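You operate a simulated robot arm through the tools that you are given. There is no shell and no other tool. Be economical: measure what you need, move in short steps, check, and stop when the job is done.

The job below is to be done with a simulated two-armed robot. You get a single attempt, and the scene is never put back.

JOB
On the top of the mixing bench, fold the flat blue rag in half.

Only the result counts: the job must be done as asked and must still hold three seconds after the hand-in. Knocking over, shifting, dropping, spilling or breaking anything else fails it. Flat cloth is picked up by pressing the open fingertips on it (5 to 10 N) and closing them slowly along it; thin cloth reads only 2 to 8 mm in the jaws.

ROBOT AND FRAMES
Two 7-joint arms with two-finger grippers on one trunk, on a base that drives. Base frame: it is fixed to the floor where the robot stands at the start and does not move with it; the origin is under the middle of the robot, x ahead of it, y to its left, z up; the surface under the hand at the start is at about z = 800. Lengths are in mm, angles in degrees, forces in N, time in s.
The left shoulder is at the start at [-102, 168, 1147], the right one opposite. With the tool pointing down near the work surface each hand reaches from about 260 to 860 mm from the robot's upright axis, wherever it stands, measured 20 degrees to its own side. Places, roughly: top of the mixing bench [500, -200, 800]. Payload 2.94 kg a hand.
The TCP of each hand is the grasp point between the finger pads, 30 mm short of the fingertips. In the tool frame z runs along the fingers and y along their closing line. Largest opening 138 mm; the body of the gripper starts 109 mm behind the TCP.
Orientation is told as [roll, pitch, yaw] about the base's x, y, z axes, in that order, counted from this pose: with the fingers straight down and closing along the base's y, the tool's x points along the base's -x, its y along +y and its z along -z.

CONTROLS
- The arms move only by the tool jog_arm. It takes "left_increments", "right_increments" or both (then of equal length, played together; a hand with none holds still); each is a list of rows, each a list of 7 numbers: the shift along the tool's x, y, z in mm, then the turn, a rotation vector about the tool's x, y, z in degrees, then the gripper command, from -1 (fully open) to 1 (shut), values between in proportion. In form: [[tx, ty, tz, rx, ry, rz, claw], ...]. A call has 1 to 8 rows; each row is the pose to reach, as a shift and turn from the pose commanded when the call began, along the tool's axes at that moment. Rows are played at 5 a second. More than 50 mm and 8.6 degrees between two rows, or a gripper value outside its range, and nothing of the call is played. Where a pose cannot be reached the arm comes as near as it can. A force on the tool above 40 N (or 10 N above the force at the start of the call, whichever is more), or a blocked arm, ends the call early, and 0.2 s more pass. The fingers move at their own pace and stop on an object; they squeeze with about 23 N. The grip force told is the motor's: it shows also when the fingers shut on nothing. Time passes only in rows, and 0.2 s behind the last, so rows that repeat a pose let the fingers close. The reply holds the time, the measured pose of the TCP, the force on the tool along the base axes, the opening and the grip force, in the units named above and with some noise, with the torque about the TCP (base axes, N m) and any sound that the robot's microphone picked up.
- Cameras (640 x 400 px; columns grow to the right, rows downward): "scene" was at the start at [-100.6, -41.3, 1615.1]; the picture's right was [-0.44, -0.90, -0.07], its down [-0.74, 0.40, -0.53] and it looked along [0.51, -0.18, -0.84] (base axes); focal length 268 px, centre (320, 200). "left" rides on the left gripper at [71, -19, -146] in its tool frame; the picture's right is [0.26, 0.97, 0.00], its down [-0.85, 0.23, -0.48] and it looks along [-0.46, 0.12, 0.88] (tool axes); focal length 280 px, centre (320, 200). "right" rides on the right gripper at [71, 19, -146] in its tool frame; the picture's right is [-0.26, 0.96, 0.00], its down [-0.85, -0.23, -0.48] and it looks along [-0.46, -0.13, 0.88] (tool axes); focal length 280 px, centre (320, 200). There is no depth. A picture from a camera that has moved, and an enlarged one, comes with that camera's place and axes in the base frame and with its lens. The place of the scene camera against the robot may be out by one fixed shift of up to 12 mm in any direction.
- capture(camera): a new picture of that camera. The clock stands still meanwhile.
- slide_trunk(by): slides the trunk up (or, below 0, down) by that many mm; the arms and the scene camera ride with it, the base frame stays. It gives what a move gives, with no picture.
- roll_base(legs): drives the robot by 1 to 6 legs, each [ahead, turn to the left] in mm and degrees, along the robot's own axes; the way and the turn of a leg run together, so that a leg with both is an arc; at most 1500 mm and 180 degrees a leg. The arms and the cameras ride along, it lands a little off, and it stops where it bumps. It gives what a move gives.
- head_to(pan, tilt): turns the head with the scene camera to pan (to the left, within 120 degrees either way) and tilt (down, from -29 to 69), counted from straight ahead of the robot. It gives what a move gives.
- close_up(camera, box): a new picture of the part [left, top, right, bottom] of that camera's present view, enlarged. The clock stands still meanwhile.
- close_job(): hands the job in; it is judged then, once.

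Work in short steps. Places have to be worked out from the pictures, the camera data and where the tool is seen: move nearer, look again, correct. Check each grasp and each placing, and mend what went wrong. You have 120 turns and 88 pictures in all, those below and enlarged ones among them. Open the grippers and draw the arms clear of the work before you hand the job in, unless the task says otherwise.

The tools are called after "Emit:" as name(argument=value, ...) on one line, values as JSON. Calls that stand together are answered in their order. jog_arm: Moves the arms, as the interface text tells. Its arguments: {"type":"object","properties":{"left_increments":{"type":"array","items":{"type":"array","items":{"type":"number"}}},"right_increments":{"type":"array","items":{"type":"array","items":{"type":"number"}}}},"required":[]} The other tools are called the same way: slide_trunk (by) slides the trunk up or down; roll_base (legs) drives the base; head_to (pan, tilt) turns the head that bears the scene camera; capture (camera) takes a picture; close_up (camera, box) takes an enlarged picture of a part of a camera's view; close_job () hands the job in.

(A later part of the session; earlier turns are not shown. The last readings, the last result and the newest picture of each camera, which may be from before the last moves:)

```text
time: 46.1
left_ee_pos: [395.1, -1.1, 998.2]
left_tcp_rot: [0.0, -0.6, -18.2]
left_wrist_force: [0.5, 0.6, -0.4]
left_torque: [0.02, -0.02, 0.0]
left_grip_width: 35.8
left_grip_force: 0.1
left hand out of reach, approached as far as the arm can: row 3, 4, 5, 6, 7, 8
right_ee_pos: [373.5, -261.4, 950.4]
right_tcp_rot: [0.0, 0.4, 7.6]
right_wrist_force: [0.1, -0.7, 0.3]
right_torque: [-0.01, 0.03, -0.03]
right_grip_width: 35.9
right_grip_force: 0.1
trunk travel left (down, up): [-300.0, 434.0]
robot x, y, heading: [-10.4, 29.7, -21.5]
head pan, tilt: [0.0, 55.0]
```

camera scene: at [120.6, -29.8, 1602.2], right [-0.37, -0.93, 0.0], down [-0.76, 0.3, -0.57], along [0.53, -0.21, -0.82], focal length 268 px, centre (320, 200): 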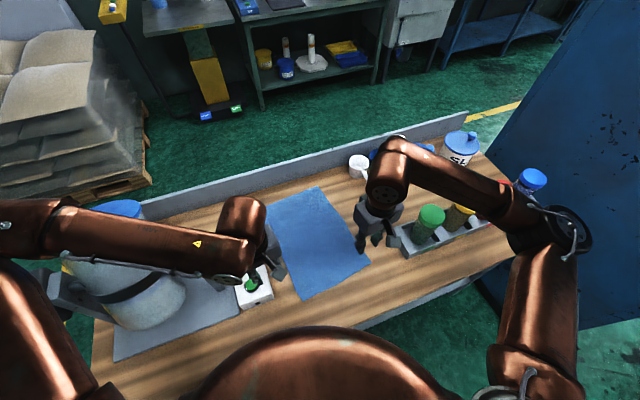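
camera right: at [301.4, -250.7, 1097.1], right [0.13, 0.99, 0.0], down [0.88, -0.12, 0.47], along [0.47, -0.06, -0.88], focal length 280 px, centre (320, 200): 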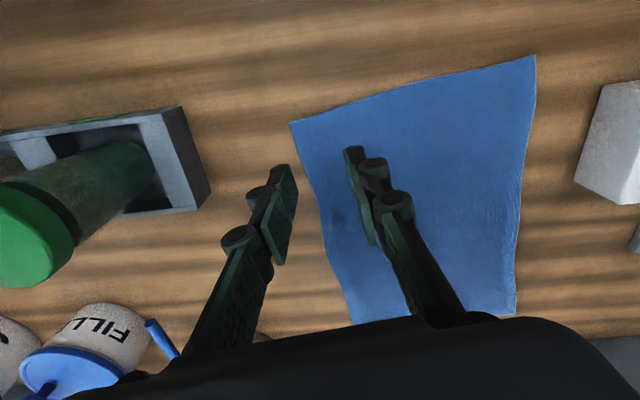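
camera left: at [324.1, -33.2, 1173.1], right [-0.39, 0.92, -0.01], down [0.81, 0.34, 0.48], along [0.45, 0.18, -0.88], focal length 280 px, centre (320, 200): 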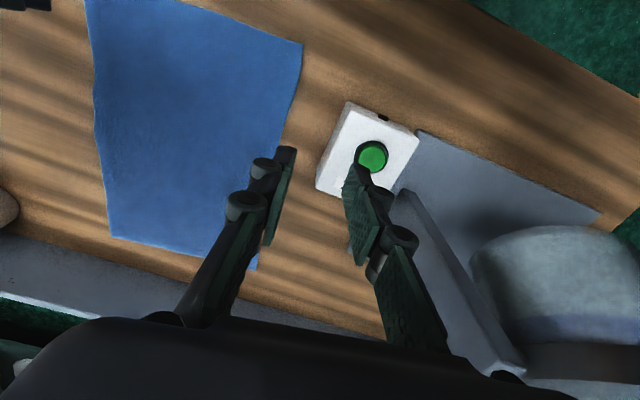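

The left shoulder can't bring the hand further inward from this stance; the rag should be straight ahead of the robot. I'll raise both hands, then re-park the robot about 190 mm further right.

Emit:
jog_arm(left_increments=[[0, 0, -8, 0, 0, 0, 0.48], [0, 0, -26, 0, 0, 0, 0.48], [0, 0, -50, 0, 0, 0, 0.48], [0, 0, -75, 0, 0, 0, 0.48], [0, 0, -100, 0, 0, 0, 0.48], [0, 0, -120, 0, 0, 0, 0.48], [0, 0, -130, 0, 0, 0, 0.48]], right_increments=[[0, 0, -8, 0, 0, 0, 0.48], [0, 0, -30, 0, 0, 0, 0.48], [0, 0, -60, 0, 0, 0, 0.48], [0, 0, -92, 0, 0, 0, 0.48], [0, 0, -122, 0, 0, 0, 0.48], [0, 0, -148, 0, 0, 0, 0.48], [0, 0, -160, 0, 0, 0, 0.48]])

Emit:
roll_base(legs=[[-150, 0], [-200, 0]])

Emit:
capture(camera="scene")

```text
time: 47.7
left_ee_pos: [386.8, -2.5, 1123.3]
left_tcp_rot: [0.1, -0.5, -18.4]
left_wrist_force: [-1.6, -0.2, 0.0]
left_torque: [0.01, -0.02, -0.01]
left_grip_width: 36.1
left_grip_force: 0.1
right_ee_pos: [375.2, -261.0, 1106.8]
right_tcp_rot: [0.0, 0.4, 7.6]
right_wrist_force: [-0.3, 0.0, 1.1]
right_torque: [-0.02, -0.01, -0.01]
right_grip_width: 36.1
right_grip_force: 0.1
trunk travel left (down, up): [-300.0, 434.0]
robot x, y, heading: [-13.0, 26.3, -21.3]
head pan, tilt: [0.0, 55.0]
```

```text
time: 49.9
left_ee_pos: [98.6, 114.1, 1124.1]
left_tcp_rot: [0.3, -3.7, -18.2]
left_wrist_force: [2.5, -1.3, -2.3]
left_torque: [0.07, 0.29, -0.03]
left_grip_width: 35.8
left_grip_force: 0.0
right_ee_pos: [85.2, -154.0, 1114.6]
right_tcp_rot: [-1.1, -1.8, 7.0]
right_wrist_force: [1.7, -2.3, -2.3]
right_torque: [0.18, 0.34, -0.05]
right_grip_width: 35.9
right_grip_force: 0.1
trunk travel left (down, up): [-300.0, 434.0]
robot x, y, heading: [-256.8, 125.5, -21.5]
head pan, tilt: [0.0, 55.0]
stopped in leg 2: the robot was blocked; the commanded pose is now the measured one
```

```text
37 pictures are left
camera scene: at [-114.5, 61.6, 1600.6], right [-0.37, -0.93, 0.0], down [-0.77, 0.3, -0.57], along [0.53, -0.21, -0.82], focal length 268 px, centre (320, 200)
```

scene: 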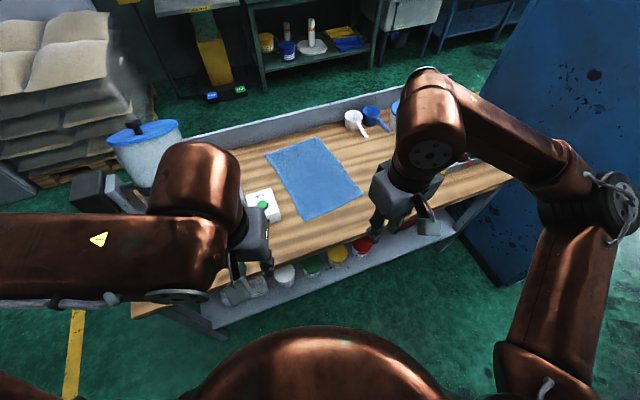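

It stopped at (−257, 125), still steady. I'll turn right toward the new parking spot, in a modest leg, then check.

Emit:
roll_base(legs=[[0, -20], [0, -16]])

Emit:
roll_base(legs=[[120, 0]])

Emit:
capture(camera="scene")

```text
time: 51.0
left_ee_pos: [-30.7, 141.4, 1155.7]
left_tcp_rot: [-4.4, -18.6, -21.0]
left_wrist_force: [2.3, 0.3, -1.8]
left_torque: [0.07, 0.2, 0.02]
left_grip_width: 35.8
left_grip_force: 0.0
right_ee_pos: [-111.1, -128.8, 1146.3]
right_tcp_rot: [-7.0, -10.1, 8.9]
right_wrist_force: [-0.4, -2.4, -2.7]
right_torque: [0.24, -0.09, 0.05]
right_grip_width: 35.9
right_grip_force: 0.1
trunk travel left (down, up): [-300.0, 434.0]
robot x, y, heading: [-251.8, 127.8, -28.1]
head pan, tilt: [0.0, 55.0]
stopped in leg 1: the robot was blocked; the commanded pose is now the measured one
```

```text
time: 52.1
left_ee_pos: [264.3, -88.2, 1181.8]
left_tcp_rot: [-10.1, -27.1, -46.1]
left_wrist_force: [1.7, -1.1, 0.2]
left_torque: [0.08, 0.23, -0.07]
left_grip_width: 36.1
left_grip_force: 0.0
right_ee_pos: [124.0, -272.1, 1103.4]
right_tcp_rot: [1.9, -4.6, 10.2]
right_wrist_force: [1.6, -1.9, -1.7]
right_torque: [0.27, 0.15, 0.05]
right_grip_width: 35.8
right_grip_force: 0.0
trunk travel left (down, up): [-300.0, 434.0]
robot x, y, heading: [-136.5, 61.6, -32.6]
head pan, tilt: [0.0, 55.0]
stopped in leg 1: the robot was blocked; the commanded pose is now the measured one
```

```text
36 pictures are left
camera scene: at [224.3, -179.3, 1578.6], right [-0.54, -0.84, 0.0], down [-0.77, 0.49, -0.41], along [0.35, -0.22, -0.91], focal length 268 px, centre (320, 200)
```

scene: 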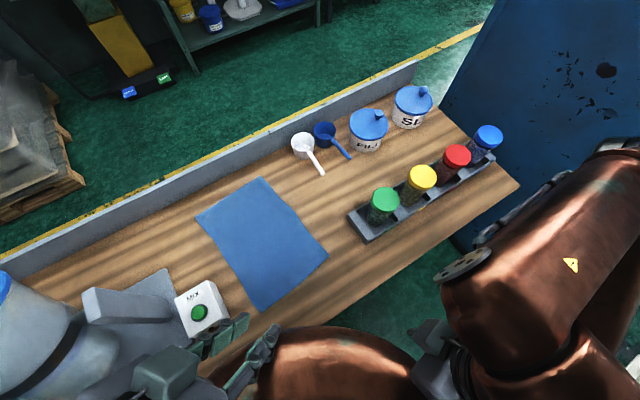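

The quick stop set the robot rocking forward (about 10° lean). I'll let it settle with neutral head commands before anything else.

Emit:
head_to(pan=0, tilt=55)

Emit:
capture(camera="scene")

```text
time: 52.7
left_ee_pos: [78.2, 50.0, 1150.8]
left_tcp_rot: [-7.2, -22.9, -34.8]
left_wrist_force: [-44.5, -0.4, -26.3]
left_torque: [-0.66, -5.66, 1.7]
left_grip_width: 35.9
left_grip_force: 0.6
right_ee_pos: [-1.4, -167.3, 1125.0]
right_tcp_rot: [-4.5, -8.6, 11.3]
right_wrist_force: [2.1, 8.2, 0.6]
right_torque: [-0.95, 0.32, -0.2]
right_grip_width: 35.9
right_grip_force: 0.0
trunk travel left (down, up): [-300.0, 434.0]
robot x, y, heading: [-170.7, 81.7, -29.0]
head pan, tilt: [0.0, 55.0]
```

```text
35 pictures are left
camera scene: at [52.0, -17.5, 1600.6], right [-0.48, -0.88, 0.02], down [-0.75, 0.41, -0.52], along [0.45, -0.26, -0.85], focal length 268 px, centre (320, 200)
```

scene: 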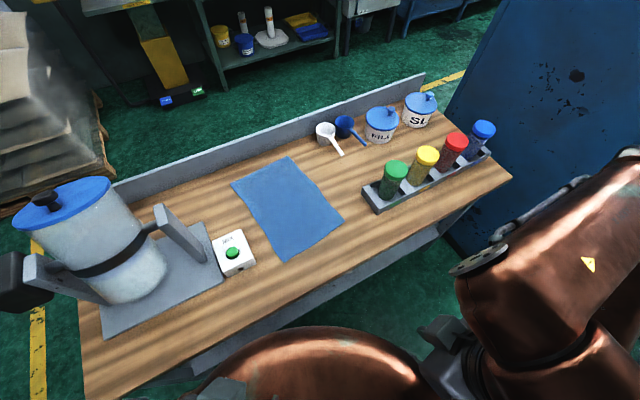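

Recovering already. A few more waits.

Emit:
head_to(pan=0, tilt=55)

Emit:
head_to(pan=0, tilt=55)

Emit:
head_to(pan=0, tilt=55)

Emit:
head_to(pan=0, tilt=55)

Emit:
head_to(pan=0, tilt=55)

Emit:
capture(camera="scene")

```text
time: 53.3
left_ee_pos: [48.2, 58.8, 1123.5]
left_tcp_rot: [-7.1, -10.2, -36.2]
left_wrist_force: [-0.1, 2.9, -0.7]
left_torque: [-0.32, 0.02, -0.01]
left_grip_width: 36.8
left_grip_force: 0.1
right_ee_pos: [-8.9, -179.9, 1131.4]
right_tcp_rot: [-6.6, -8.9, 5.6]
right_wrist_force: [-1.0, 2.2, 3.2]
right_torque: [-0.31, -0.15, -0.08]
right_grip_width: 35.8
right_grip_force: 0.0
trunk travel left (down, up): [-300.0, 434.0]
robot x, y, heading: [-168.7, 88.3, -30.8]
head pan, tilt: [0.0, 55.0]
```

```text
time: 53.9
left_ee_pos: [142.8, -3.3, 1138.1]
left_tcp_rot: [-8.0, -14.0, -34.5]
left_wrist_force: [111.5, -65.3, 18.7]
left_torque: [-2.11, -2.3, 2.24]
left_grip_width: 31.8
left_grip_force: 0.1
right_ee_pos: [63.1, -216.1, 1113.3]
right_tcp_rot: [-0.7, -6.8, 10.9]
right_wrist_force: [1.0, -0.1, 0.5]
right_torque: [0.08, 0.19, -0.02]
right_grip_width: 35.9
right_grip_force: 0.0
trunk travel left (down, up): [-300.0, 434.0]
robot x, y, heading: [-161.4, 80.7, -28.1]
head pan, tilt: [0.0, 55.0]
```

```text
time: 54.5
left_ee_pos: [-26.5, 85.5, 1147.7]
left_tcp_rot: [-6.3, -15.8, -37.6]
left_wrist_force: [1.7, 0.3, -1.3]
left_torque: [-0.04, 0.36, -0.13]
left_grip_width: 44.1
left_grip_force: 1.3
right_ee_pos: [-83.4, -144.5, 1157.3]
right_tcp_rot: [-8.9, -13.4, 6.5]
right_wrist_force: [4.8, 0.0, 4.0]
right_torque: [0.07, 0.62, -0.01]
right_grip_width: 36.1
right_grip_force: 0.0
trunk travel left (down, up): [-300.0, 434.0]
robot x, y, heading: [-173.8, 86.3, -30.7]
head pan, tilt: [0.0, 55.0]
```

```text
time: 55.1
left_ee_pos: [102.2, 9.8, 1132.3]
left_tcp_rot: [-6.9, -10.0, -35.3]
left_wrist_force: [112.0, -78.5, -9.4]
left_torque: [-1.88, -3.05, 4.35]
left_grip_width: 35.2
left_grip_force: 0.1
right_ee_pos: [36.1, -216.4, 1126.6]
right_tcp_rot: [-3.7, -6.9, 5.4]
right_wrist_force: [-5.8, 2.7, 0.1]
right_torque: [-0.33, -0.65, -0.06]
right_grip_width: 35.8
right_grip_force: 0.0
trunk travel left (down, up): [-300.0, 434.0]
robot x, y, heading: [-172.0, 89.4, -30.2]
head pan, tilt: [0.0, 55.0]
```

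```text
time: 55.7
left_ee_pos: [66.8, 25.7, 1146.5]
left_tcp_rot: [-7.4, -17.8, -36.1]
left_wrist_force: [105.2, -69.4, 29.8]
left_torque: [-2.3, -2.05, 2.35]
left_grip_width: 33.1
left_grip_force: 0.2
right_ee_pos: [-18.0, -188.8, 1123.2]
right_tcp_rot: [-4.9, -9.0, 9.5]
right_wrist_force: [0.8, -1.2, -0.4]
right_torque: [0.16, 0.15, 0.01]
right_grip_width: 35.9
right_grip_force: 0.0
trunk travel left (down, up): [-300.0, 434.0]
robot x, y, heading: [-173.2, 89.7, -30.7]
head pan, tilt: [0.0, 55.0]
```

```text
34 pictures are left
camera scene: at [36.9, -43.9, 1599.8], right [-0.51, -0.86, 0.0], down [-0.74, 0.44, -0.52], along [0.45, -0.26, -0.85], focal length 268 px, centre (320, 200)
```

scene: 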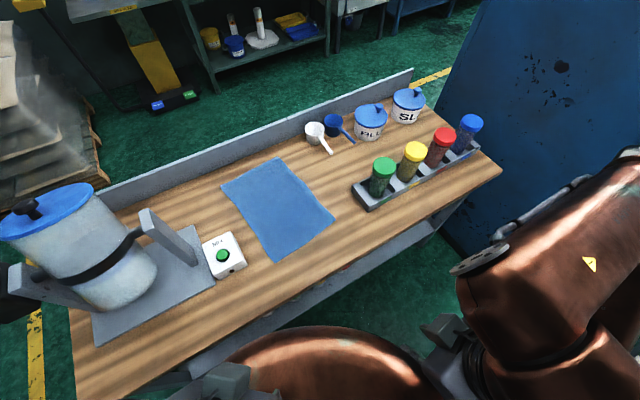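

The left gripper is knocking on the robot's own torso, which feeds the rocking. I'll ease it forward off the body.

Emit:
jog_arm(left_increments=[[-25, 0, 0, 0, 0, 0, 0.48], [-60, 0, 0, 0, 0, 0, 0.48], [-95, 0, 0, 0, 0, 0, 0.48], [-120, 0, 0, 0, 0, 0, 0.48]])

Emit:
jog_arm(left_increments=[[-25, 0, 0, 0, 0, 0, 0.48], [-60, 0, 0, 0, 0, 0, 0.48], [-95, 0, 0, 0, 0, 0, 0.48]])

Emit:
head_to(pan=0, tilt=55)

Emit:
head_to(pan=0, tilt=55)

```text
time: 56.0
left_ee_pos: [-46.9, 85.0, 1190.3]
left_tcp_rot: [-7.9, -30.6, -39.2]
left_wrist_force: [4.7, -20.4, -4.8]
left_torque: [2.03, 0.49, 0.25]
left_grip_width: 38.4
left_grip_force: 0.4
left hand out of reach, approached as far as the arm can: row 1
right_ee_pos: [-132.0, -132.7, 1144.2]
right_tcp_rot: [-12.3, -14.6, 10.2]
right_wrist_force: [2.0, -0.1, 2.3]
right_torque: [-0.04, 0.16, -0.06]
right_grip_width: 35.7
right_grip_force: 0.0
trunk travel left (down, up): [-300.0, 434.0]
robot x, y, heading: [-171.9, 90.6, -30.6]
head pan, tilt: [0.0, 55.0]
stopped in row 1 (left hand): the arm was blocked; the commanded pose is now the measured one
```

```text
time: 56.3
left_ee_pos: [29.3, 29.7, 1158.5]
left_tcp_rot: [-6.9, -23.3, -38.7]
left_wrist_force: [-2.4, 0.8, 0.0]
left_torque: [-0.08, -0.22, 0.04]
left_grip_width: 35.9
left_grip_force: 0.0
left hand out of reach, approached as far as the arm can: row 1
right_ee_pos: [-61.2, -174.5, 1112.4]
right_tcp_rot: [-6.9, -10.7, 9.6]
right_wrist_force: [-2.6, -1.2, 0.8]
right_torque: [0.05, -0.34, 0.04]
right_grip_width: 35.8
right_grip_force: 0.0
trunk travel left (down, up): [-300.0, 434.0]
robot x, y, heading: [-177.9, 89.2, -30.8]
head pan, tilt: [0.0, 55.0]
stopped in row 1 (right hand): the arm was blocked; the commanded pose is now the measured one
```

```text
time: 56.9
left_ee_pos: [92.3, 8.4, 1171.1]
left_tcp_rot: [-7.0, -26.4, -36.4]
left_wrist_force: [50.2, -35.8, 10.5]
left_torque: [-1.16, -1.0, 1.82]
left_grip_width: 35.1
left_grip_force: 0.2
right_ee_pos: [-14.6, -211.5, 1114.9]
right_tcp_rot: [-5.6, -1.9, 6.4]
right_wrist_force: [0.2, -1.2, 0.3]
right_torque: [0.09, 0.15, 0.0]
right_grip_width: 36.1
right_grip_force: 0.0
trunk travel left (down, up): [-300.0, 434.0]
robot x, y, heading: [-172.0, 88.0, -30.8]
head pan, tilt: [0.0, 55.0]
```

```text
time: 57.5
left_ee_pos: [-38.5, 73.6, 1181.2]
left_tcp_rot: [-7.2, -27.5, -38.9]
left_wrist_force: [2.3, -3.7, 3.3]
left_torque: [0.53, 0.4, -0.06]
left_grip_width: 39.3
left_grip_force: 0.3
right_ee_pos: [-121.5, -137.5, 1137.2]
right_tcp_rot: [-12.6, -14.5, 11.5]
right_wrist_force: [2.3, -2.1, 0.2]
right_torque: [0.13, 0.29, 0.07]
right_grip_width: 36.1
right_grip_force: 0.1
trunk travel left (down, up): [-300.0, 434.0]
robot x, y, heading: [-175.2, 88.5, -30.4]
head pan, tilt: [0.0, 55.0]
```

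Still bumping as it rocks. I'll push the left hand outward again with larger steps.

Emit:
jog_arm(left_increments=[[-48, 0, 0, 0, 0, 0, 0.48], [-96, 0, 0, 0, 0, 0, 0.48], [-140, 0, 0, 0, 0, 0, 0.48], [-140, 0, 0, 0, 0, 0, 0.48]])

Emit:
jog_arm(left_increments=[[-48, 0, 0, 0, 0, 0, 0.48], [-96, 0, 0, 0, 0, 0, 0.48], [-140, 0, 0, 0, 0, 0, 0.48], [-140, 0, 0, 0, 0, 0, 0.48]])

Emit:
jog_arm(left_increments=[[-48, 0, 0, 0, 0, 0, 0.48], [-96, 0, 0, 0, 0, 0, 0.48], [-140, 0, 0, 0, 0, 0, 0.48], [-140, 0, 0, 0, 0, 0, 0.48]])

Emit:
capture(camera="scene")

```text
time: 58.4
left_ee_pos: [111.3, -7.9, 1212.4]
left_tcp_rot: [-5.4, -26.4, -37.0]
left_wrist_force: [1.4, -0.3, -2.3]
left_torque: [-0.1, 0.17, -0.12]
left_grip_width: 35.9
left_grip_force: 0.0
right_ee_pos: [-38.6, -168.8, 1125.4]
right_tcp_rot: [-2.9, -4.9, 1.0]
right_wrist_force: [138.5, -0.2, 79.5]
right_torque: [2.39, 2.5, -2.26]
right_grip_width: 31.9
right_grip_force: 0.1
trunk travel left (down, up): [-300.0, 434.0]
robot x, y, heading: [-172.1, 88.8, -30.4]
head pan, tilt: [0.0, 55.0]
stopped in row 4 (right hand): the arm was blocked; the commanded pose is now the measured one
```

```text
time: 58.8
left_ee_pos: [-5.1, 62.5, 1223.7]
left_tcp_rot: [-3.6, -34.4, -37.8]
left_wrist_force: [0.8, -0.8, -1.0]
left_torque: [0.0, 0.05, -0.03]
left_grip_width: 36.3
left_grip_force: 0.1
right_ee_pos: [-96.3, -118.9, 1130.9]
right_tcp_rot: [-6.3, -14.6, -2.2]
right_wrist_force: [157.7, -51.5, 79.7]
right_torque: [0.69, 3.27, -0.04]
right_grip_width: 16.9
right_grip_force: 0.0
trunk travel left (down, up): [-300.0, 434.0]
robot x, y, heading: [-171.5, 85.5, -30.8]
head pan, tilt: [0.0, 55.0]
stopped in row 1 (left hand): the arm was blocked; the commanded pose is now the measured one
```

```text
time: 59.1
left_ee_pos: [-60.0, 85.7, 1244.3]
left_tcp_rot: [-3.0, -36.7, -39.1]
left_wrist_force: [0.6, -1.2, 0.9]
left_torque: [0.16, 0.13, 0.05]
left_grip_width: 36.1
left_grip_force: 0.0
right_ee_pos: [-175.5, -68.4, 1141.7]
right_tcp_rot: [-7.5, -18.4, 0.0]
right_wrist_force: [-2.7, -1.4, 2.2]
right_torque: [0.13, -0.11, 0.07]
right_grip_width: 33.3
right_grip_force: 0.1
trunk travel left (down, up): [-300.0, 434.0]
robot x, y, heading: [-179.6, 88.9, -30.4]
head pan, tilt: [0.0, 55.0]
stopped in row 1 (right hand): the arm was blocked; the commanded pose is now the measured one
```

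```text
33 pictures are left
camera scene: at [-109.2, 42.4, 1613.3], right [-0.51, -0.86, 0.0], down [-0.69, 0.4, -0.61], along [0.52, -0.31, -0.8], focal length 268 px, centre (320, 200)
```

scene: 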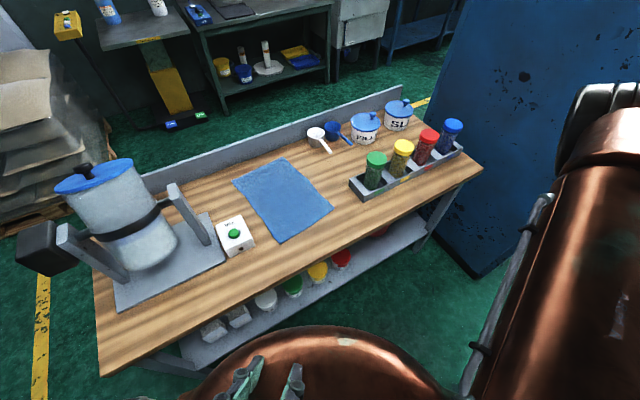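

Both hands have ended up against the torso. I'll push both out ahead together.

Emit:
jog_arm(left_increments=[[-36, 6, 27, 0, 0, 0, 0.48], [-72, 12, 54, 0, 0, 0, 0.48], [-100, 17, 75, 0, 0, 0, 0.48]], right_increments=[[-36, -31, -4, 0, 0, 0, 0.48], [-72, -62, -8, 0, 0, 0, 0.48], [-105, -90, -12, 0, 0, 0, 0.48]])

Emit:
head_to(pan=0, tilt=55)

Emit:
jog_arm(left_increments=[[-36, 6, 27, 0, 0, 0, 0.48], [-72, 12, 54, 0, 0, 0, 0.48], [-100, 17, 75, 0, 0, 0, 0.48]], right_increments=[[-36, -31, -4, 0, 0, 0, 0.48], [-72, -62, -8, 0, 0, 0, 0.48], [-105, -90, -12, 0, 0, 0, 0.48]])

Emit:
head_to(pan=0, tilt=55)

```text
time: 60.0
left_ee_pos: [51.5, 32.3, 1225.4]
left_tcp_rot: [-1.8, -38.2, -38.4]
left_wrist_force: [1.1, 0.4, -0.2]
left_torque: [0.01, 0.13, -0.09]
left_grip_width: 36.2
left_grip_force: 0.1
right_ee_pos: [-69.4, -179.2, 1157.3]
right_tcp_rot: [-5.0, -13.2, -2.8]
right_wrist_force: [46.2, 9.0, 36.1]
right_torque: [-1.1, 2.13, 0.89]
right_grip_width: 28.0
right_grip_force: 0.0
trunk travel left (down, up): [-300.0, 434.0]
robot x, y, heading: [-174.1, 87.1, -30.5]
head pan, tilt: [0.0, 55.0]
stopped in row 3 (right hand): the arm was blocked; the commanded pose is now the measured one
```

```text
time: 60.5
left_ee_pos: [33.7, 33.4, 1226.7]
left_tcp_rot: [-2.4, -37.4, -39.0]
left_wrist_force: [-0.6, 0.9, 0.2]
left_torque: [-0.05, -0.02, -0.02]
left_grip_width: 35.9
left_grip_force: 0.1
right_ee_pos: [-95.5, -159.9, 1176.7]
right_tcp_rot: [-8.2, -17.8, -0.5]
right_wrist_force: [-0.8, 1.2, 0.4]
right_torque: [-0.06, -0.07, 0.03]
right_grip_width: 35.9
right_grip_force: 0.0
trunk travel left (down, up): [-300.0, 434.0]
robot x, y, heading: [-176.2, 83.8, -30.2]
head pan, tilt: [0.0, 55.0]
```

```text
time: 61.3
left_ee_pos: [72.2, 21.4, 1227.0]
left_tcp_rot: [-0.4, -43.2, -39.9]
left_wrist_force: [1.8, -0.8, -1.1]
left_torque: [0.04, 0.07, -0.07]
left_grip_width: 35.8
left_grip_force: 0.1
right_ee_pos: [-72.6, -220.8, 1212.2]
right_tcp_rot: [-11.4, -20.5, -0.2]
right_wrist_force: [1.8, -1.2, -1.7]
right_torque: [0.1, 0.19, -0.01]
right_grip_width: 36.0
right_grip_force: 0.2
trunk travel left (down, up): [-300.0, 434.0]
robot x, y, heading: [-170.8, 84.7, -30.0]
head pan, tilt: [0.0, 55.0]
stopped in row 3 (right hand): the arm was blocked; the commanded pose is now the measured one
```

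```text
time: 61.9
left_ee_pos: [107.7, -6.8, 1215.1]
left_tcp_rot: [-1.7, -38.4, -38.9]
left_wrist_force: [2.0, 1.1, -2.6]
left_torque: [-0.13, 0.09, -0.13]
left_grip_width: 35.9
left_grip_force: 0.1
right_ee_pos: [-42.8, -230.4, 1214.3]
right_tcp_rot: [-9.4, -18.6, -0.3]
right_wrist_force: [1.6, -0.9, -2.1]
right_torque: [0.09, 0.07, -0.02]
right_grip_width: 36.1
right_grip_force: 0.0
trunk travel left (down, up): [-300.0, 434.0]
robot x, y, heading: [-175.0, 89.2, -30.3]
head pan, tilt: [0.0, 55.0]
```

Both are free of the body now. I'll let the rocking die out.

Emit:
head_to(pan=0, tilt=55)

Emit:
head_to(pan=0, tilt=55)

Emit:
head_to(pan=0, tilt=55)

Emit:
head_to(pan=0, tilt=55)

Emit:
head_to(pan=0, tilt=55)

Emit:
head_to(pan=0, tilt=55)

```text
time: 62.5
left_ee_pos: [63.0, 23.7, 1227.1]
left_tcp_rot: [-0.4, -42.6, -39.8]
left_wrist_force: [0.9, -1.6, 0.3]
left_torque: [0.15, 0.12, 0.02]
left_grip_width: 35.9
left_grip_force: 0.1
right_ee_pos: [-83.3, -215.1, 1216.0]
right_tcp_rot: [-11.2, -20.9, -0.5]
right_wrist_force: [0.4, -0.7, 0.5]
right_torque: [0.11, 0.16, -0.01]
right_grip_width: 36.0
right_grip_force: 0.0
trunk travel left (down, up): [-300.0, 434.0]
robot x, y, heading: [-172.2, 88.2, -30.3]
head pan, tilt: [0.0, 55.0]
```

```text
time: 63.1
left_ee_pos: [112.0, -9.6, 1218.3]
left_tcp_rot: [-1.8, -38.3, -38.6]
left_wrist_force: [-0.3, 1.6, -0.5]
left_torque: [-0.06, -0.02, -0.03]
left_grip_width: 36.0
left_grip_force: 0.0
right_ee_pos: [-38.9, -233.4, 1217.9]
right_tcp_rot: [-9.3, -18.5, -0.2]
right_wrist_force: [-0.9, 0.3, 0.4]
right_torque: [0.02, -0.05, 0.01]
right_grip_width: 35.9
right_grip_force: 0.1
trunk travel left (down, up): [-300.0, 434.0]
robot x, y, heading: [-170.2, 86.7, -30.1]
head pan, tilt: [0.0, 55.0]
```

```text
time: 63.7
left_ee_pos: [41.2, 33.5, 1228.7]
left_tcp_rot: [-0.7, -42.9, -39.5]
left_wrist_force: [2.7, -3.7, 0.5]
left_torque: [0.32, 0.16, 0.07]
left_grip_width: 35.9
left_grip_force: 0.1
right_ee_pos: [-109.4, -196.0, 1223.8]
right_tcp_rot: [-12.1, -22.4, 0.8]
right_wrist_force: [3.3, -0.8, -0.2]
right_torque: [0.06, 0.32, -0.01]
right_grip_width: 36.1
right_grip_force: 0.0
trunk travel left (down, up): [-300.0, 434.0]
robot x, y, heading: [-169.6, 89.7, -30.5]
head pan, tilt: [0.0, 55.0]
```

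```text
time: 64.3
left_ee_pos: [112.0, -9.4, 1221.5]
left_tcp_rot: [-1.8, -38.5, -38.6]
left_wrist_force: [-1.4, 3.0, -1.6]
left_torque: [-0.27, -0.2, -0.04]
left_grip_width: 36.0
left_grip_force: 0.0
right_ee_pos: [-40.1, -233.0, 1220.3]
right_tcp_rot: [-9.2, -18.7, -0.2]
right_wrist_force: [-2.1, -0.2, -1.1]
right_torque: [-0.16, -0.21, 0.02]
right_grip_width: 36.0
right_grip_force: 0.0
trunk travel left (down, up): [-300.0, 434.0]
robot x, y, heading: [-173.2, 88.2, -30.7]
head pan, tilt: [0.0, 55.0]
```

```text
time: 64.9
left_ee_pos: [46.0, 27.7, 1238.3]
left_tcp_rot: [-1.4, -42.4, -39.3]
left_wrist_force: [1.4, -1.2, 1.0]
left_torque: [0.17, 0.17, -0.02]
left_grip_width: 35.6
left_grip_force: 0.0
right_ee_pos: [-102.8, -194.9, 1233.7]
right_tcp_rot: [-11.6, -22.2, 0.9]
right_wrist_force: [1.3, -0.7, 0.4]
right_torque: [0.04, 0.16, 0.0]
right_grip_width: 35.7
right_grip_force: 0.0
trunk travel left (down, up): [-300.0, 434.0]
robot x, y, heading: [-171.8, 85.5, -30.6]
head pan, tilt: [0.0, 55.0]
```

```text
time: 65.5
left_ee_pos: [74.9, 12.6, 1227.5]
left_tcp_rot: [-1.2, -41.0, -39.2]
left_wrist_force: [1.0, -0.5, 0.6]
left_torque: [0.06, 0.09, -0.01]
left_grip_width: 35.9
left_grip_force: 0.2
right_ee_pos: [-74.7, -215.6, 1223.4]
right_tcp_rot: [-10.8, -20.5, 0.2]
right_wrist_force: [0.4, -1.4, 0.8]
right_torque: [0.02, 0.12, 0.01]
right_grip_width: 36.1
right_grip_force: 0.1
trunk travel left (down, up): [-300.0, 434.0]
robot x, y, heading: [-174.8, 86.1, -30.1]
head pan, tilt: [0.0, 55.0]
```

Decaying. A few more waits.

Emit:
head_to(pan=0, tilt=55)

Emit:
head_to(pan=0, tilt=55)

Emit:
head_to(pan=0, tilt=55)

Emit:
head_to(pan=0, tilt=55)

Emit:
head_to(pan=0, tilt=55)

Emit:
head_to(pan=0, tilt=55)

```text
time: 66.1
left_ee_pos: [95.8, -1.0, 1225.8]
left_tcp_rot: [-1.7, -39.3, -38.7]
left_wrist_force: [0.5, 0.5, -0.2]
left_torque: [-0.06, -0.02, -0.04]
left_grip_width: 35.8
left_grip_force: 0.0
right_ee_pos: [-54.5, -224.4, 1221.9]
right_tcp_rot: [-9.8, -19.3, 0.0]
right_wrist_force: [0.2, -0.1, -0.4]
right_torque: [0.02, -0.05, 0.0]
right_grip_width: 35.7
right_grip_force: 0.1
trunk travel left (down, up): [-300.0, 434.0]
robot x, y, heading: [-173.0, 82.8, -30.2]
head pan, tilt: [0.0, 55.0]
```

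```text
time: 66.7
left_ee_pos: [87.2, 4.8, 1224.9]
left_tcp_rot: [-1.6, -39.8, -38.9]
left_wrist_force: [1.9, -1.2, -0.5]
left_torque: [0.04, 0.1, -0.05]
left_grip_width: 36.0
left_grip_force: 0.1
right_ee_pos: [-62.7, -219.8, 1221.6]
right_tcp_rot: [-10.2, -19.9, 0.1]
right_wrist_force: [0.6, 0.3, -0.7]
right_torque: [0.11, 0.15, 0.01]
right_grip_width: 35.8
right_grip_force: 0.0
trunk travel left (down, up): [-300.0, 434.0]
robot x, y, heading: [-171.5, 89.2, -30.3]
head pan, tilt: [0.0, 55.0]
```

```text
time: 67.3
left_ee_pos: [79.6, 9.0, 1225.7]
left_tcp_rot: [-1.5, -40.3, -38.9]
left_wrist_force: [1.6, -0.4, -0.7]
left_torque: [0.02, 0.12, 0.02]
left_grip_width: 36.1
left_grip_force: 0.0
right_ee_pos: [-69.1, -214.8, 1223.4]
right_tcp_rot: [-10.3, -20.3, 0.3]
right_wrist_force: [0.7, -0.9, -0.8]
right_torque: [0.05, 0.04, -0.01]
right_grip_width: 35.8
right_grip_force: 0.1
trunk travel left (down, up): [-300.0, 434.0]
robot x, y, heading: [-173.1, 88.6, -30.2]
head pan, tilt: [0.0, 55.0]
```

```text
time: 67.9
left_ee_pos: [73.8, 10.8, 1228.4]
left_tcp_rot: [-1.5, -40.8, -39.0]
left_wrist_force: [0.0, 0.2, 0.4]
left_torque: [-0.01, -0.03, -0.01]
left_grip_width: 35.7
left_grip_force: 0.1
right_ee_pos: [-74.8, -212.2, 1224.5]
right_tcp_rot: [-10.5, -20.6, 0.4]
right_wrist_force: [-0.5, 0.9, 0.1]
right_torque: [0.0, -0.05, -0.01]
right_grip_width: 35.9
right_grip_force: 0.0
trunk travel left (down, up): [-300.0, 434.0]
robot x, y, heading: [-174.1, 90.0, -30.6]
head pan, tilt: [0.0, 55.0]
```

```text
time: 68.5
left_ee_pos: [75.4, 11.6, 1227.6]
left_tcp_rot: [-1.5, -40.6, -39.0]
left_wrist_force: [0.5, -0.7, 0.3]
left_torque: [-0.01, 0.02, -0.03]
left_grip_width: 35.8
left_grip_force: 0.0
right_ee_pos: [-72.9, -213.3, 1224.7]
right_tcp_rot: [-10.5, -20.4, 0.4]
right_wrist_force: [0.5, -0.7, 0.1]
right_torque: [0.02, -0.01, -0.01]
right_grip_width: 35.8
right_grip_force: 0.1
trunk travel left (down, up): [-300.0, 434.0]
robot x, y, heading: [-171.3, 85.2, -30.3]
head pan, tilt: [0.0, 55.0]
```

```text
time: 69.1
left_ee_pos: [75.3, 11.7, 1228.4]
left_tcp_rot: [-1.6, -40.5, -39.0]
left_wrist_force: [0.3, 0.1, 0.2]
left_torque: [0.01, -0.02, -0.01]
left_grip_width: 35.8
left_grip_force: 0.0
right_ee_pos: [-73.3, -213.4, 1224.9]
right_tcp_rot: [-10.6, -20.5, 0.4]
right_wrist_force: [0.5, -1.3, 0.9]
right_torque: [0.0, 0.01, -0.02]
right_grip_width: 35.9
right_grip_force: 0.1
trunk travel left (down, up): [-300.0, 434.0]
robot x, y, heading: [-170.5, 86.7, -30.5]
head pan, tilt: [0.0, 55.0]
```

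Fully settled at (−172, 87), heading −30°. I'll set both arms in a normal, symmetric posture ahead of the shoulders (over the floor in front of the bench, gently ramped).

Emit:
jog_arm(left_increments=[[-3, 1, 9, 0, 2, -0.4, 0.48], [-12, 5, 32, -0.2, 7, -1.2, 0.48], [-22, 9, 61, -0.5, 13, -2.2, 0.48], [-34, 13, 92, -0.7, 19.5, -3.4, 0.48], [-46, 18, 124, -1, 26.5, -4.6, 0.48], [-56, 22, 153, -1.2, 32.5, -5.6, 0.48], [-64, 25, 176, -1.4, 37.5, -6.5, 0.48], [-70, 27, 191, -1.5, 40.5, -7, 0.48]], right_increments=[[-8, 0, 8, -0.4, 1, 1.5, 0.48], [-26, -1, 28, -1.5, 3.5, 5, 0.48], [-50, -3, 52, -3, 6.6, 9.6, 0.48], [-74, -4, 79, -4.5, 10, 14.4, 0.48], [-101, -5, 107, -6, 13.3, 19.5, 0.48], [-124, -6, 131, -7.5, 16.4, 24, 0.48], [-143, -7, 151, -8.8, 18.8, 27.6, 0.48], [-155, -8, 164, -9.5, 20.5, 30, 0.48]])

Emit:
head_to(pan=0, tilt=55)

Emit:
capture(camera="scene")

```text
time: 70.9
left_ee_pos: [232.4, -20.6, 1137.1]
left_tcp_rot: [-2.2, 0.4, -33.0]
left_wrist_force: [0.7, 0.3, -0.5]
left_torque: [-0.04, 0.09, 0.02]
left_grip_width: 35.9
left_grip_force: 0.2
left hand out of reach, approached as far as the arm can: row 4, 5, 6, 7, 8
right_ee_pos: [131.4, -248.7, 1128.6]
right_tcp_rot: [5.2, -0.6, -31.0]
right_wrist_force: [0.7, -0.8, -0.8]
right_torque: [0.03, 0.09, 0.01]
right_grip_width: 35.8
right_grip_force: 0.1
trunk travel left (down, up): [-300.0, 434.0]
robot x, y, heading: [-171.2, 85.3, -30.4]
head pan, tilt: [0.0, 55.0]
```

```text
time: 71.5
left_ee_pos: [228.8, -21.5, 1140.5]
left_tcp_rot: [-2.2, 0.0, -33.0]
left_wrist_force: [-0.1, 0.3, 0.3]
left_torque: [0.01, -0.04, -0.01]
left_grip_width: 36.1
left_grip_force: 0.0
right_ee_pos: [128.5, -248.0, 1130.4]
right_tcp_rot: [5.4, -0.9, -30.9]
right_wrist_force: [-0.1, 0.7, 0.7]
right_torque: [0.0, -0.03, -0.01]
right_grip_width: 35.9
right_grip_force: 0.1
trunk travel left (down, up): [-300.0, 434.0]
robot x, y, heading: [-171.6, 86.7, -30.4]
head pan, tilt: [0.0, 55.0]
```

```text
32 pictures are left
camera scene: at [-52.0, 8.8, 1602.3], right [-0.51, -0.86, 0.0], down [-0.71, 0.42, -0.57], along [0.49, -0.29, -0.82], focal length 268 px, centre (320, 200)
```

scene: 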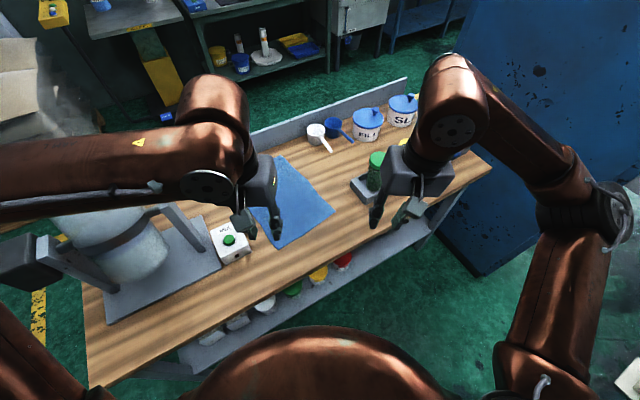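

Now a symmetric posture. The left hand needs about 100 mm lateral room, so I want the robot at about (−68, −224), heading +8°, squarely in front of the rag. I'll get there with small legs, checking for sway after each.

Emit:
roll_base(legs=[[0, -8]])

Emit:
head_to(pan=0, tilt=55)

Emit:
roll_base(legs=[[0, -10]])

Emit:
head_to(pan=0, tilt=55)

```text
time: 72.5
left_ee_pos: [210.5, -76.8, 1138.4]
left_tcp_rot: [-2.1, 0.1, -41.1]
left_wrist_force: [0.5, -0.2, 0.2]
left_torque: [0.03, -0.01, 0.0]
left_grip_width: 35.8
left_grip_force: 0.2
right_ee_pos: [78.2, -286.9, 1131.1]
right_tcp_rot: [5.3, -0.9, -39.0]
right_wrist_force: [0.4, -0.6, -0.1]
right_torque: [-0.01, -0.02, -0.01]
right_grip_width: 35.8
right_grip_force: 0.2
trunk travel left (down, up): [-300.0, 434.0]
robot x, y, heading: [-172.1, 88.4, -38.5]
head pan, tilt: [0.0, 55.0]
```

```text
time: 73.1
left_ee_pos: [211.0, -76.1, 1139.2]
left_tcp_rot: [-2.1, 0.1, -41.1]
left_wrist_force: [-1.2, -0.3, 0.1]
left_torque: [0.01, 0.02, 0.01]
left_grip_width: 35.8
left_grip_force: 0.0
right_ee_pos: [79.0, -288.4, 1130.4]
right_tcp_rot: [5.4, -0.9, -39.1]
right_wrist_force: [0.5, 0.9, -0.8]
right_torque: [0.02, -0.04, -0.01]
right_grip_width: 35.9
right_grip_force: 0.1
trunk travel left (down, up): [-300.0, 434.0]
robot x, y, heading: [-169.9, 89.0, -38.7]
head pan, tilt: [0.0, 55.0]
```

```text
time: 74.2
left_ee_pos: [176.1, -139.9, 1139.9]
left_tcp_rot: [-2.1, 0.1, -50.9]
left_wrist_force: [0.5, -1.0, -0.1]
left_torque: [0.0, 0.0, -0.01]
left_grip_width: 35.7
left_grip_force: 0.0
right_ee_pos: [9.1, -325.7, 1131.7]
right_tcp_rot: [5.5, -1.0, -49.0]
right_wrist_force: [0.3, 1.7, 0.7]
right_torque: [0.05, -0.02, 0.0]
right_grip_width: 36.0
right_grip_force: 0.1
trunk travel left (down, up): [-300.0, 434.0]
robot x, y, heading: [-174.4, 82.2, -48.5]
head pan, tilt: [0.0, 55.0]
```

```text
time: 74.8
left_ee_pos: [175.4, -141.0, 1139.1]
left_tcp_rot: [-2.1, 0.0, -51.2]
left_wrist_force: [0.3, -0.6, 0.9]
left_torque: [-0.03, -0.01, 0.01]
left_grip_width: 35.8
left_grip_force: 0.0
right_ee_pos: [9.5, -324.6, 1131.1]
right_tcp_rot: [5.4, -0.9, -49.0]
right_wrist_force: [0.8, -0.1, -0.1]
right_torque: [0.01, -0.02, -0.01]
right_grip_width: 35.9
right_grip_force: 0.1
trunk travel left (down, up): [-300.0, 434.0]
robot x, y, heading: [-172.3, 86.0, -48.5]
head pan, tilt: [0.0, 55.0]
```

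Turning is perfectly steady. I'll finish the turn, then drive a first short leg.

Emit:
roll_base(legs=[[0, -11], [0, -12]])

Emit:
roll_base(legs=[[40, 0]])

Emit:
head_to(pan=0, tilt=55)

Emit:
roll_base(legs=[[50, 0]])

Emit:
head_to(pan=0, tilt=55)

```text
time: 76.7
left_ee_pos: [55.2, -260.8, 1140.0]
left_tcp_rot: [-2.1, 0.0, -74.6]
left_wrist_force: [0.0, -0.3, -0.6]
left_torque: [0.0, -0.01, 0.0]
left_grip_width: 36.1
left_grip_force: 0.1
right_ee_pos: [-172.0, -362.6, 1130.6]
right_tcp_rot: [5.4, -0.9, -72.6]
right_wrist_force: [0.1, 1.1, 0.3]
right_torque: [0.05, -0.02, 0.01]
right_grip_width: 35.8
right_grip_force: 0.0
trunk travel left (down, up): [-300.0, 434.0]
robot x, y, heading: [-170.4, 84.0, -72.2]
head pan, tilt: [0.0, 55.0]
```

```text
time: 77.6
left_ee_pos: [66.4, -289.7, 1140.8]
left_tcp_rot: [-2.1, -0.5, -74.8]
left_wrist_force: [0.4, -0.1, -0.5]
left_torque: [0.14, 0.06, 0.0]
left_grip_width: 35.9
left_grip_force: 0.0
right_ee_pos: [-161.2, -393.7, 1133.7]
right_tcp_rot: [5.4, -1.7, -72.6]
right_wrist_force: [-0.1, -0.5, 0.0]
right_torque: [0.12, 0.05, 0.01]
right_grip_width: 35.9
right_grip_force: 0.1
trunk travel left (down, up): [-300.0, 434.0]
robot x, y, heading: [-161.0, 44.8, -72.1]
head pan, tilt: [0.0, 55.0]
```

```text
time: 78.2
left_ee_pos: [64.4, -285.5, 1143.8]
left_tcp_rot: [-2.0, -0.8, -74.8]
left_wrist_force: [0.2, 1.2, -0.3]
left_torque: [-0.09, -0.03, 0.01]
left_grip_width: 36.0
left_grip_force: 0.0
right_ee_pos: [-162.5, -388.3, 1134.4]
right_tcp_rot: [5.4, -1.8, -72.6]
right_wrist_force: [-0.8, 0.3, -0.4]
right_torque: [-0.09, -0.03, 0.02]
right_grip_width: 36.1
right_grip_force: 0.1
trunk travel left (down, up): [-300.0, 434.0]
robot x, y, heading: [-160.1, 48.4, -72.3]
head pan, tilt: [0.0, 55.0]
```

```text
time: 79.2
left_ee_pos: [78.1, -325.2, 1146.3]
left_tcp_rot: [-2.0, -1.3, -74.8]
left_wrist_force: [0.6, -1.2, -0.1]
left_torque: [0.17, 0.04, -0.04]
left_grip_width: 35.9
left_grip_force: 0.0
right_ee_pos: [-149.9, -430.4, 1137.8]
right_tcp_rot: [5.3, -2.3, -72.5]
right_wrist_force: [0.8, -1.7, 0.9]
right_torque: [0.15, 0.07, 0.02]
right_grip_width: 36.1
right_grip_force: 0.0
trunk travel left (down, up): [-300.0, 434.0]
robot x, y, heading: [-141.6, -3.5, -71.9]
head pan, tilt: [0.0, 55.0]
```

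```text
time: 79.8
left_ee_pos: [77.9, -322.5, 1146.5]
left_tcp_rot: [-1.9, -1.5, -74.9]
left_wrist_force: [-0.7, -1.5, 0.7]
left_torque: [0.04, 0.02, -0.01]
left_grip_width: 36.0
left_grip_force: 0.0
right_ee_pos: [-151.5, -426.6, 1138.5]
right_tcp_rot: [5.4, -2.5, -72.6]
right_wrist_force: [0.8, -0.5, 0.1]
right_torque: [0.1, 0.01, -0.01]
right_grip_width: 36.0
right_grip_force: 0.1
trunk travel left (down, up): [-300.0, 434.0]
robot x, y, heading: [-143.3, -0.9, -72.1]
head pan, tilt: [0.0, 55.0]
```

Smooth. Continue with short legs.

Emit:
roll_base(legs=[[50, 0]])

Emit:
head_to(pan=0, tilt=55)

Emit:
roll_base(legs=[[60, 0]])

Emit:
head_to(pan=0, tilt=55)

Emit:
roll_base(legs=[[60, 0]])

Emit:
head_to(pan=0, tilt=55)

Emit:
roll_base(legs=[[60, 0]])

Emit:
head_to(pan=0, tilt=55)

Emit:
capture(camera="scene")

```text
time: 80.7
left_ee_pos: [93.3, -366.9, 1145.5]
left_tcp_rot: [-1.8, -1.8, -74.7]
left_wrist_force: [-0.3, -0.7, -1.3]
left_torque: [0.08, 0.08, 0.0]
left_grip_width: 35.8
left_grip_force: 0.0
right_ee_pos: [-138.6, -471.7, 1137.7]
right_tcp_rot: [5.1, -2.6, -72.5]
right_wrist_force: [0.1, -1.3, 0.2]
right_torque: [0.07, 0.03, -0.02]
right_grip_width: 35.8
right_grip_force: 0.0
trunk travel left (down, up): [-300.0, 434.0]
robot x, y, heading: [-132.9, -48.0, -72.3]
head pan, tilt: [0.0, 55.0]
```

```text
time: 81.3
left_ee_pos: [88.8, -351.6, 1149.5]
left_tcp_rot: [-1.7, -2.7, -74.5]
left_wrist_force: [0.3, 0.0, -0.3]
left_torque: [0.06, -0.02, -0.02]
left_grip_width: 35.9
left_grip_force: 0.1
right_ee_pos: [-143.6, -456.9, 1140.6]
right_tcp_rot: [5.2, -3.3, -72.7]
right_wrist_force: [0.0, -0.4, 0.2]
right_torque: [0.07, 0.02, -0.01]
right_grip_width: 35.9
right_grip_force: 0.0
trunk travel left (down, up): [-300.0, 434.0]
robot x, y, heading: [-126.0, -47.5, -72.0]
head pan, tilt: [0.0, 55.0]
```

```text
time: 82.2
left_ee_pos: [109.7, -403.6, 1146.5]
left_tcp_rot: [-1.4, -3.3, -74.6]
left_wrist_force: [-0.7, -0.3, -0.2]
left_torque: [-0.09, 0.0, 0.0]
left_grip_width: 36.1
left_grip_force: 0.1
right_ee_pos: [-129.8, -509.8, 1140.3]
right_tcp_rot: [4.7, -3.9, -72.7]
right_wrist_force: [-0.2, 1.0, 0.1]
right_torque: [-0.07, -0.04, -0.05]
right_grip_width: 35.9
right_grip_force: 0.0
trunk travel left (down, up): [-300.0, 434.0]
robot x, y, heading: [-110.4, -110.4, -72.2]
head pan, tilt: [0.0, 55.0]
```

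```text
time: 82.8
left_ee_pos: [87.4, -334.2, 1159.4]
left_tcp_rot: [-1.3, -7.1, -74.6]
left_wrist_force: [-0.1, 0.8, 1.0]
left_torque: [-0.09, -0.08, 0.0]
left_grip_width: 35.9
left_grip_force: 0.1
right_ee_pos: [-154.5, -442.0, 1152.6]
right_tcp_rot: [4.7, -7.7, -72.8]
right_wrist_force: [0.2, 1.0, 0.7]
right_torque: [-0.12, -0.04, 0.02]
right_grip_width: 35.9
right_grip_force: 0.1
trunk travel left (down, up): [-300.0, 434.0]
robot x, y, heading: [-108.7, -107.0, -72.3]
head pan, tilt: [0.0, 55.0]
```

```text
time: 83.8
left_ee_pos: [108.7, -396.8, 1157.4]
left_tcp_rot: [-1.3, -6.8, -74.3]
left_wrist_force: [0.5, 1.4, -0.5]
left_torque: [-0.09, -0.04, 0.0]
left_grip_width: 35.8
left_grip_force: 0.1
right_ee_pos: [-133.0, -505.6, 1152.3]
right_tcp_rot: [4.8, -7.3, -72.7]
right_wrist_force: [0.3, 0.2, 0.5]
right_torque: [-0.07, -0.02, 0.0]
right_grip_width: 36.0
right_grip_force: 0.0
trunk travel left (down, up): [-300.0, 434.0]
robot x, y, heading: [-92.7, -165.6, -72.1]
head pan, tilt: [0.0, 55.0]
```

```text
time: 84.4
left_ee_pos: [108.1, -400.7, 1155.3]
left_tcp_rot: [-1.2, -6.5, -74.4]
left_wrist_force: [0.5, -0.3, -0.4]
left_torque: [0.06, 0.02, 0.0]
left_grip_width: 36.0
left_grip_force: 0.1
right_ee_pos: [-131.2, -509.1, 1150.4]
right_tcp_rot: [4.7, -7.1, -72.6]
right_wrist_force: [-0.2, -1.0, -0.1]
right_torque: [0.07, 0.04, -0.01]
right_grip_width: 36.1
right_grip_force: 0.0
trunk travel left (down, up): [-300.0, 434.0]
robot x, y, heading: [-91.7, -166.7, -72.1]
head pan, tilt: [0.0, 55.0]
```

```text
time: 85.4
left_ee_pos: [123.2, -445.4, 1159.9]
left_tcp_rot: [-1.3, -7.2, -74.6]
left_wrist_force: [-0.8, 1.3, 0.8]
left_torque: [-0.15, -0.06, -0.01]
left_grip_width: 35.9
left_grip_force: 0.0
right_ee_pos: [-117.0, -553.6, 1155.4]
right_tcp_rot: [4.7, -7.9, -72.6]
right_wrist_force: [-0.5, 1.0, 0.2]
right_torque: [-0.14, -0.04, -0.02]
right_grip_width: 35.8
right_grip_force: 0.1
trunk travel left (down, up): [-300.0, 434.0]
robot x, y, heading: [-74.6, -218.1, -72.0]
head pan, tilt: [0.0, 55.0]
```

```text
time: 86.0
left_ee_pos: [125.9, -453.5, 1157.0]
left_tcp_rot: [-1.3, -6.7, -74.5]
left_wrist_force: [0.8, -1.0, -0.3]
left_torque: [0.04, 0.0, 0.02]
left_grip_width: 36.1
left_grip_force: 0.1
right_ee_pos: [-114.2, -561.8, 1151.3]
right_tcp_rot: [4.9, -7.3, -72.7]
right_wrist_force: [-0.4, -0.4, -0.9]
right_torque: [0.07, 0.02, 0.02]
right_grip_width: 36.2
right_grip_force: 0.1
trunk travel left (down, up): [-300.0, 434.0]
robot x, y, heading: [-75.1, -219.9, -72.0]
head pan, tilt: [0.0, 55.0]
```

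```text
31 pictures are left
camera scene: at [-33.8, -365.6, 1601.9], right [-0.95, -0.31, 0.0], down [-0.25, 0.78, -0.57], along [0.18, -0.54, -0.82], focal length 268 px, centre (320, 200)
```

scene: 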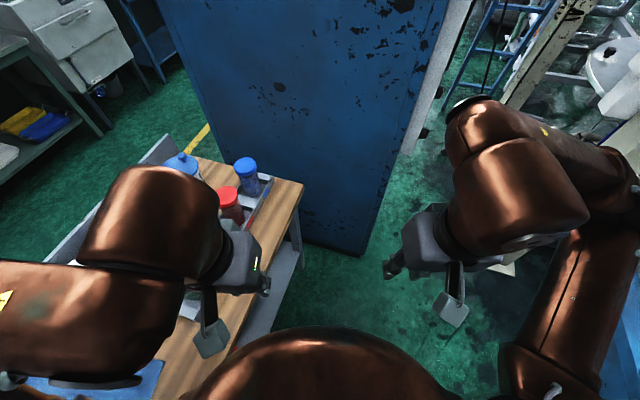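

At (−75, −220) and steady. Now I turn left by about 80° to face the rag, hands high above everything, checking half-way.

Emit:
roll_base(legs=[[0, 13], [0, 13], [0, 14]])

Emit:
capture(camera="scene")

```text
time: 88.8
left_ee_pos: [229.6, -268.4, 1156.0]
left_tcp_rot: [-1.3, -6.8, -34.2]
left_wrist_force: [0.0, 0.7, 0.3]
left_torque: [-0.01, 0.03, 0.01]
left_grip_width: 35.8
left_grip_force: 0.0
right_ee_pos: [115.4, -507.0, 1151.4]
right_tcp_rot: [4.8, -7.4, -32.4]
right_wrist_force: [0.6, 0.7, -0.7]
right_torque: [-0.01, 0.03, 0.01]
right_grip_width: 35.8
right_grip_force: 0.0
trunk travel left (down, up): [-300.0, 434.0]
robot x, y, heading: [-72.8, -217.1, -31.8]
head pan, tilt: [0.0, 55.0]
```

```text
30 pictures are left
camera scene: at [46.1, -300.5, 1602.2], right [-0.53, -0.85, 0.0], down [-0.7, 0.43, -0.57], along [0.49, -0.3, -0.82], focal length 268 px, centre (320, 200)
```

scene: 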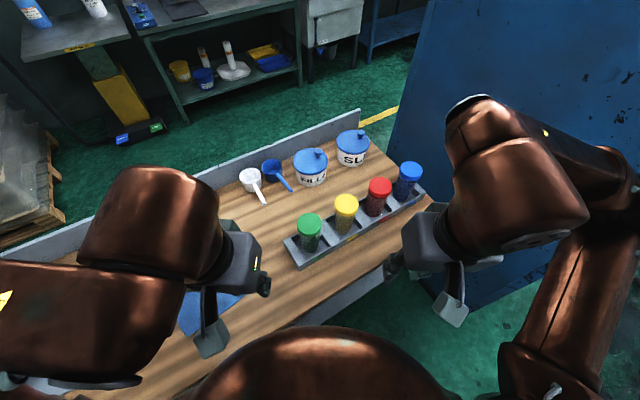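

Clear. The second half of the turn.

Emit:
roll_base(legs=[[0, 13], [0, 13], [0, 13]])

Emit:
capture(camera="scene")

```text
time: 91.7
left_ee_pos: [193.8, -68.9, 1157.2]
left_tcp_rot: [-1.3, -6.8, 4.5]
left_wrist_force: [-0.2, 0.2, 0.1]
left_torque: [-0.03, -0.02, -0.01]
left_grip_width: 35.8
left_grip_force: 0.1
right_ee_pos: [254.2, -326.9, 1152.5]
right_tcp_rot: [4.7, -7.4, 6.3]
right_wrist_force: [0.0, 0.6, 0.9]
right_torque: [-0.04, -0.01, 0.0]
right_grip_width: 35.8
right_grip_force: 0.0
trunk travel left (down, up): [-300.0, 434.0]
robot x, y, heading: [-73.9, -218.8, 6.8]
head pan, tilt: [0.0, 55.0]
```

```text
29 pictures are left
camera scene: at [66.9, -205.2, 1602.2], right [0.12, -0.99, 0.0], down [-0.81, -0.1, -0.57], along [0.57, 0.07, -0.82], focal length 268 px, centre (320, 200)
```

scene: 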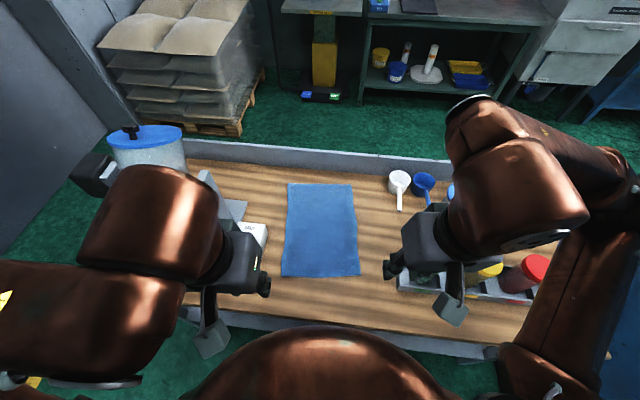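

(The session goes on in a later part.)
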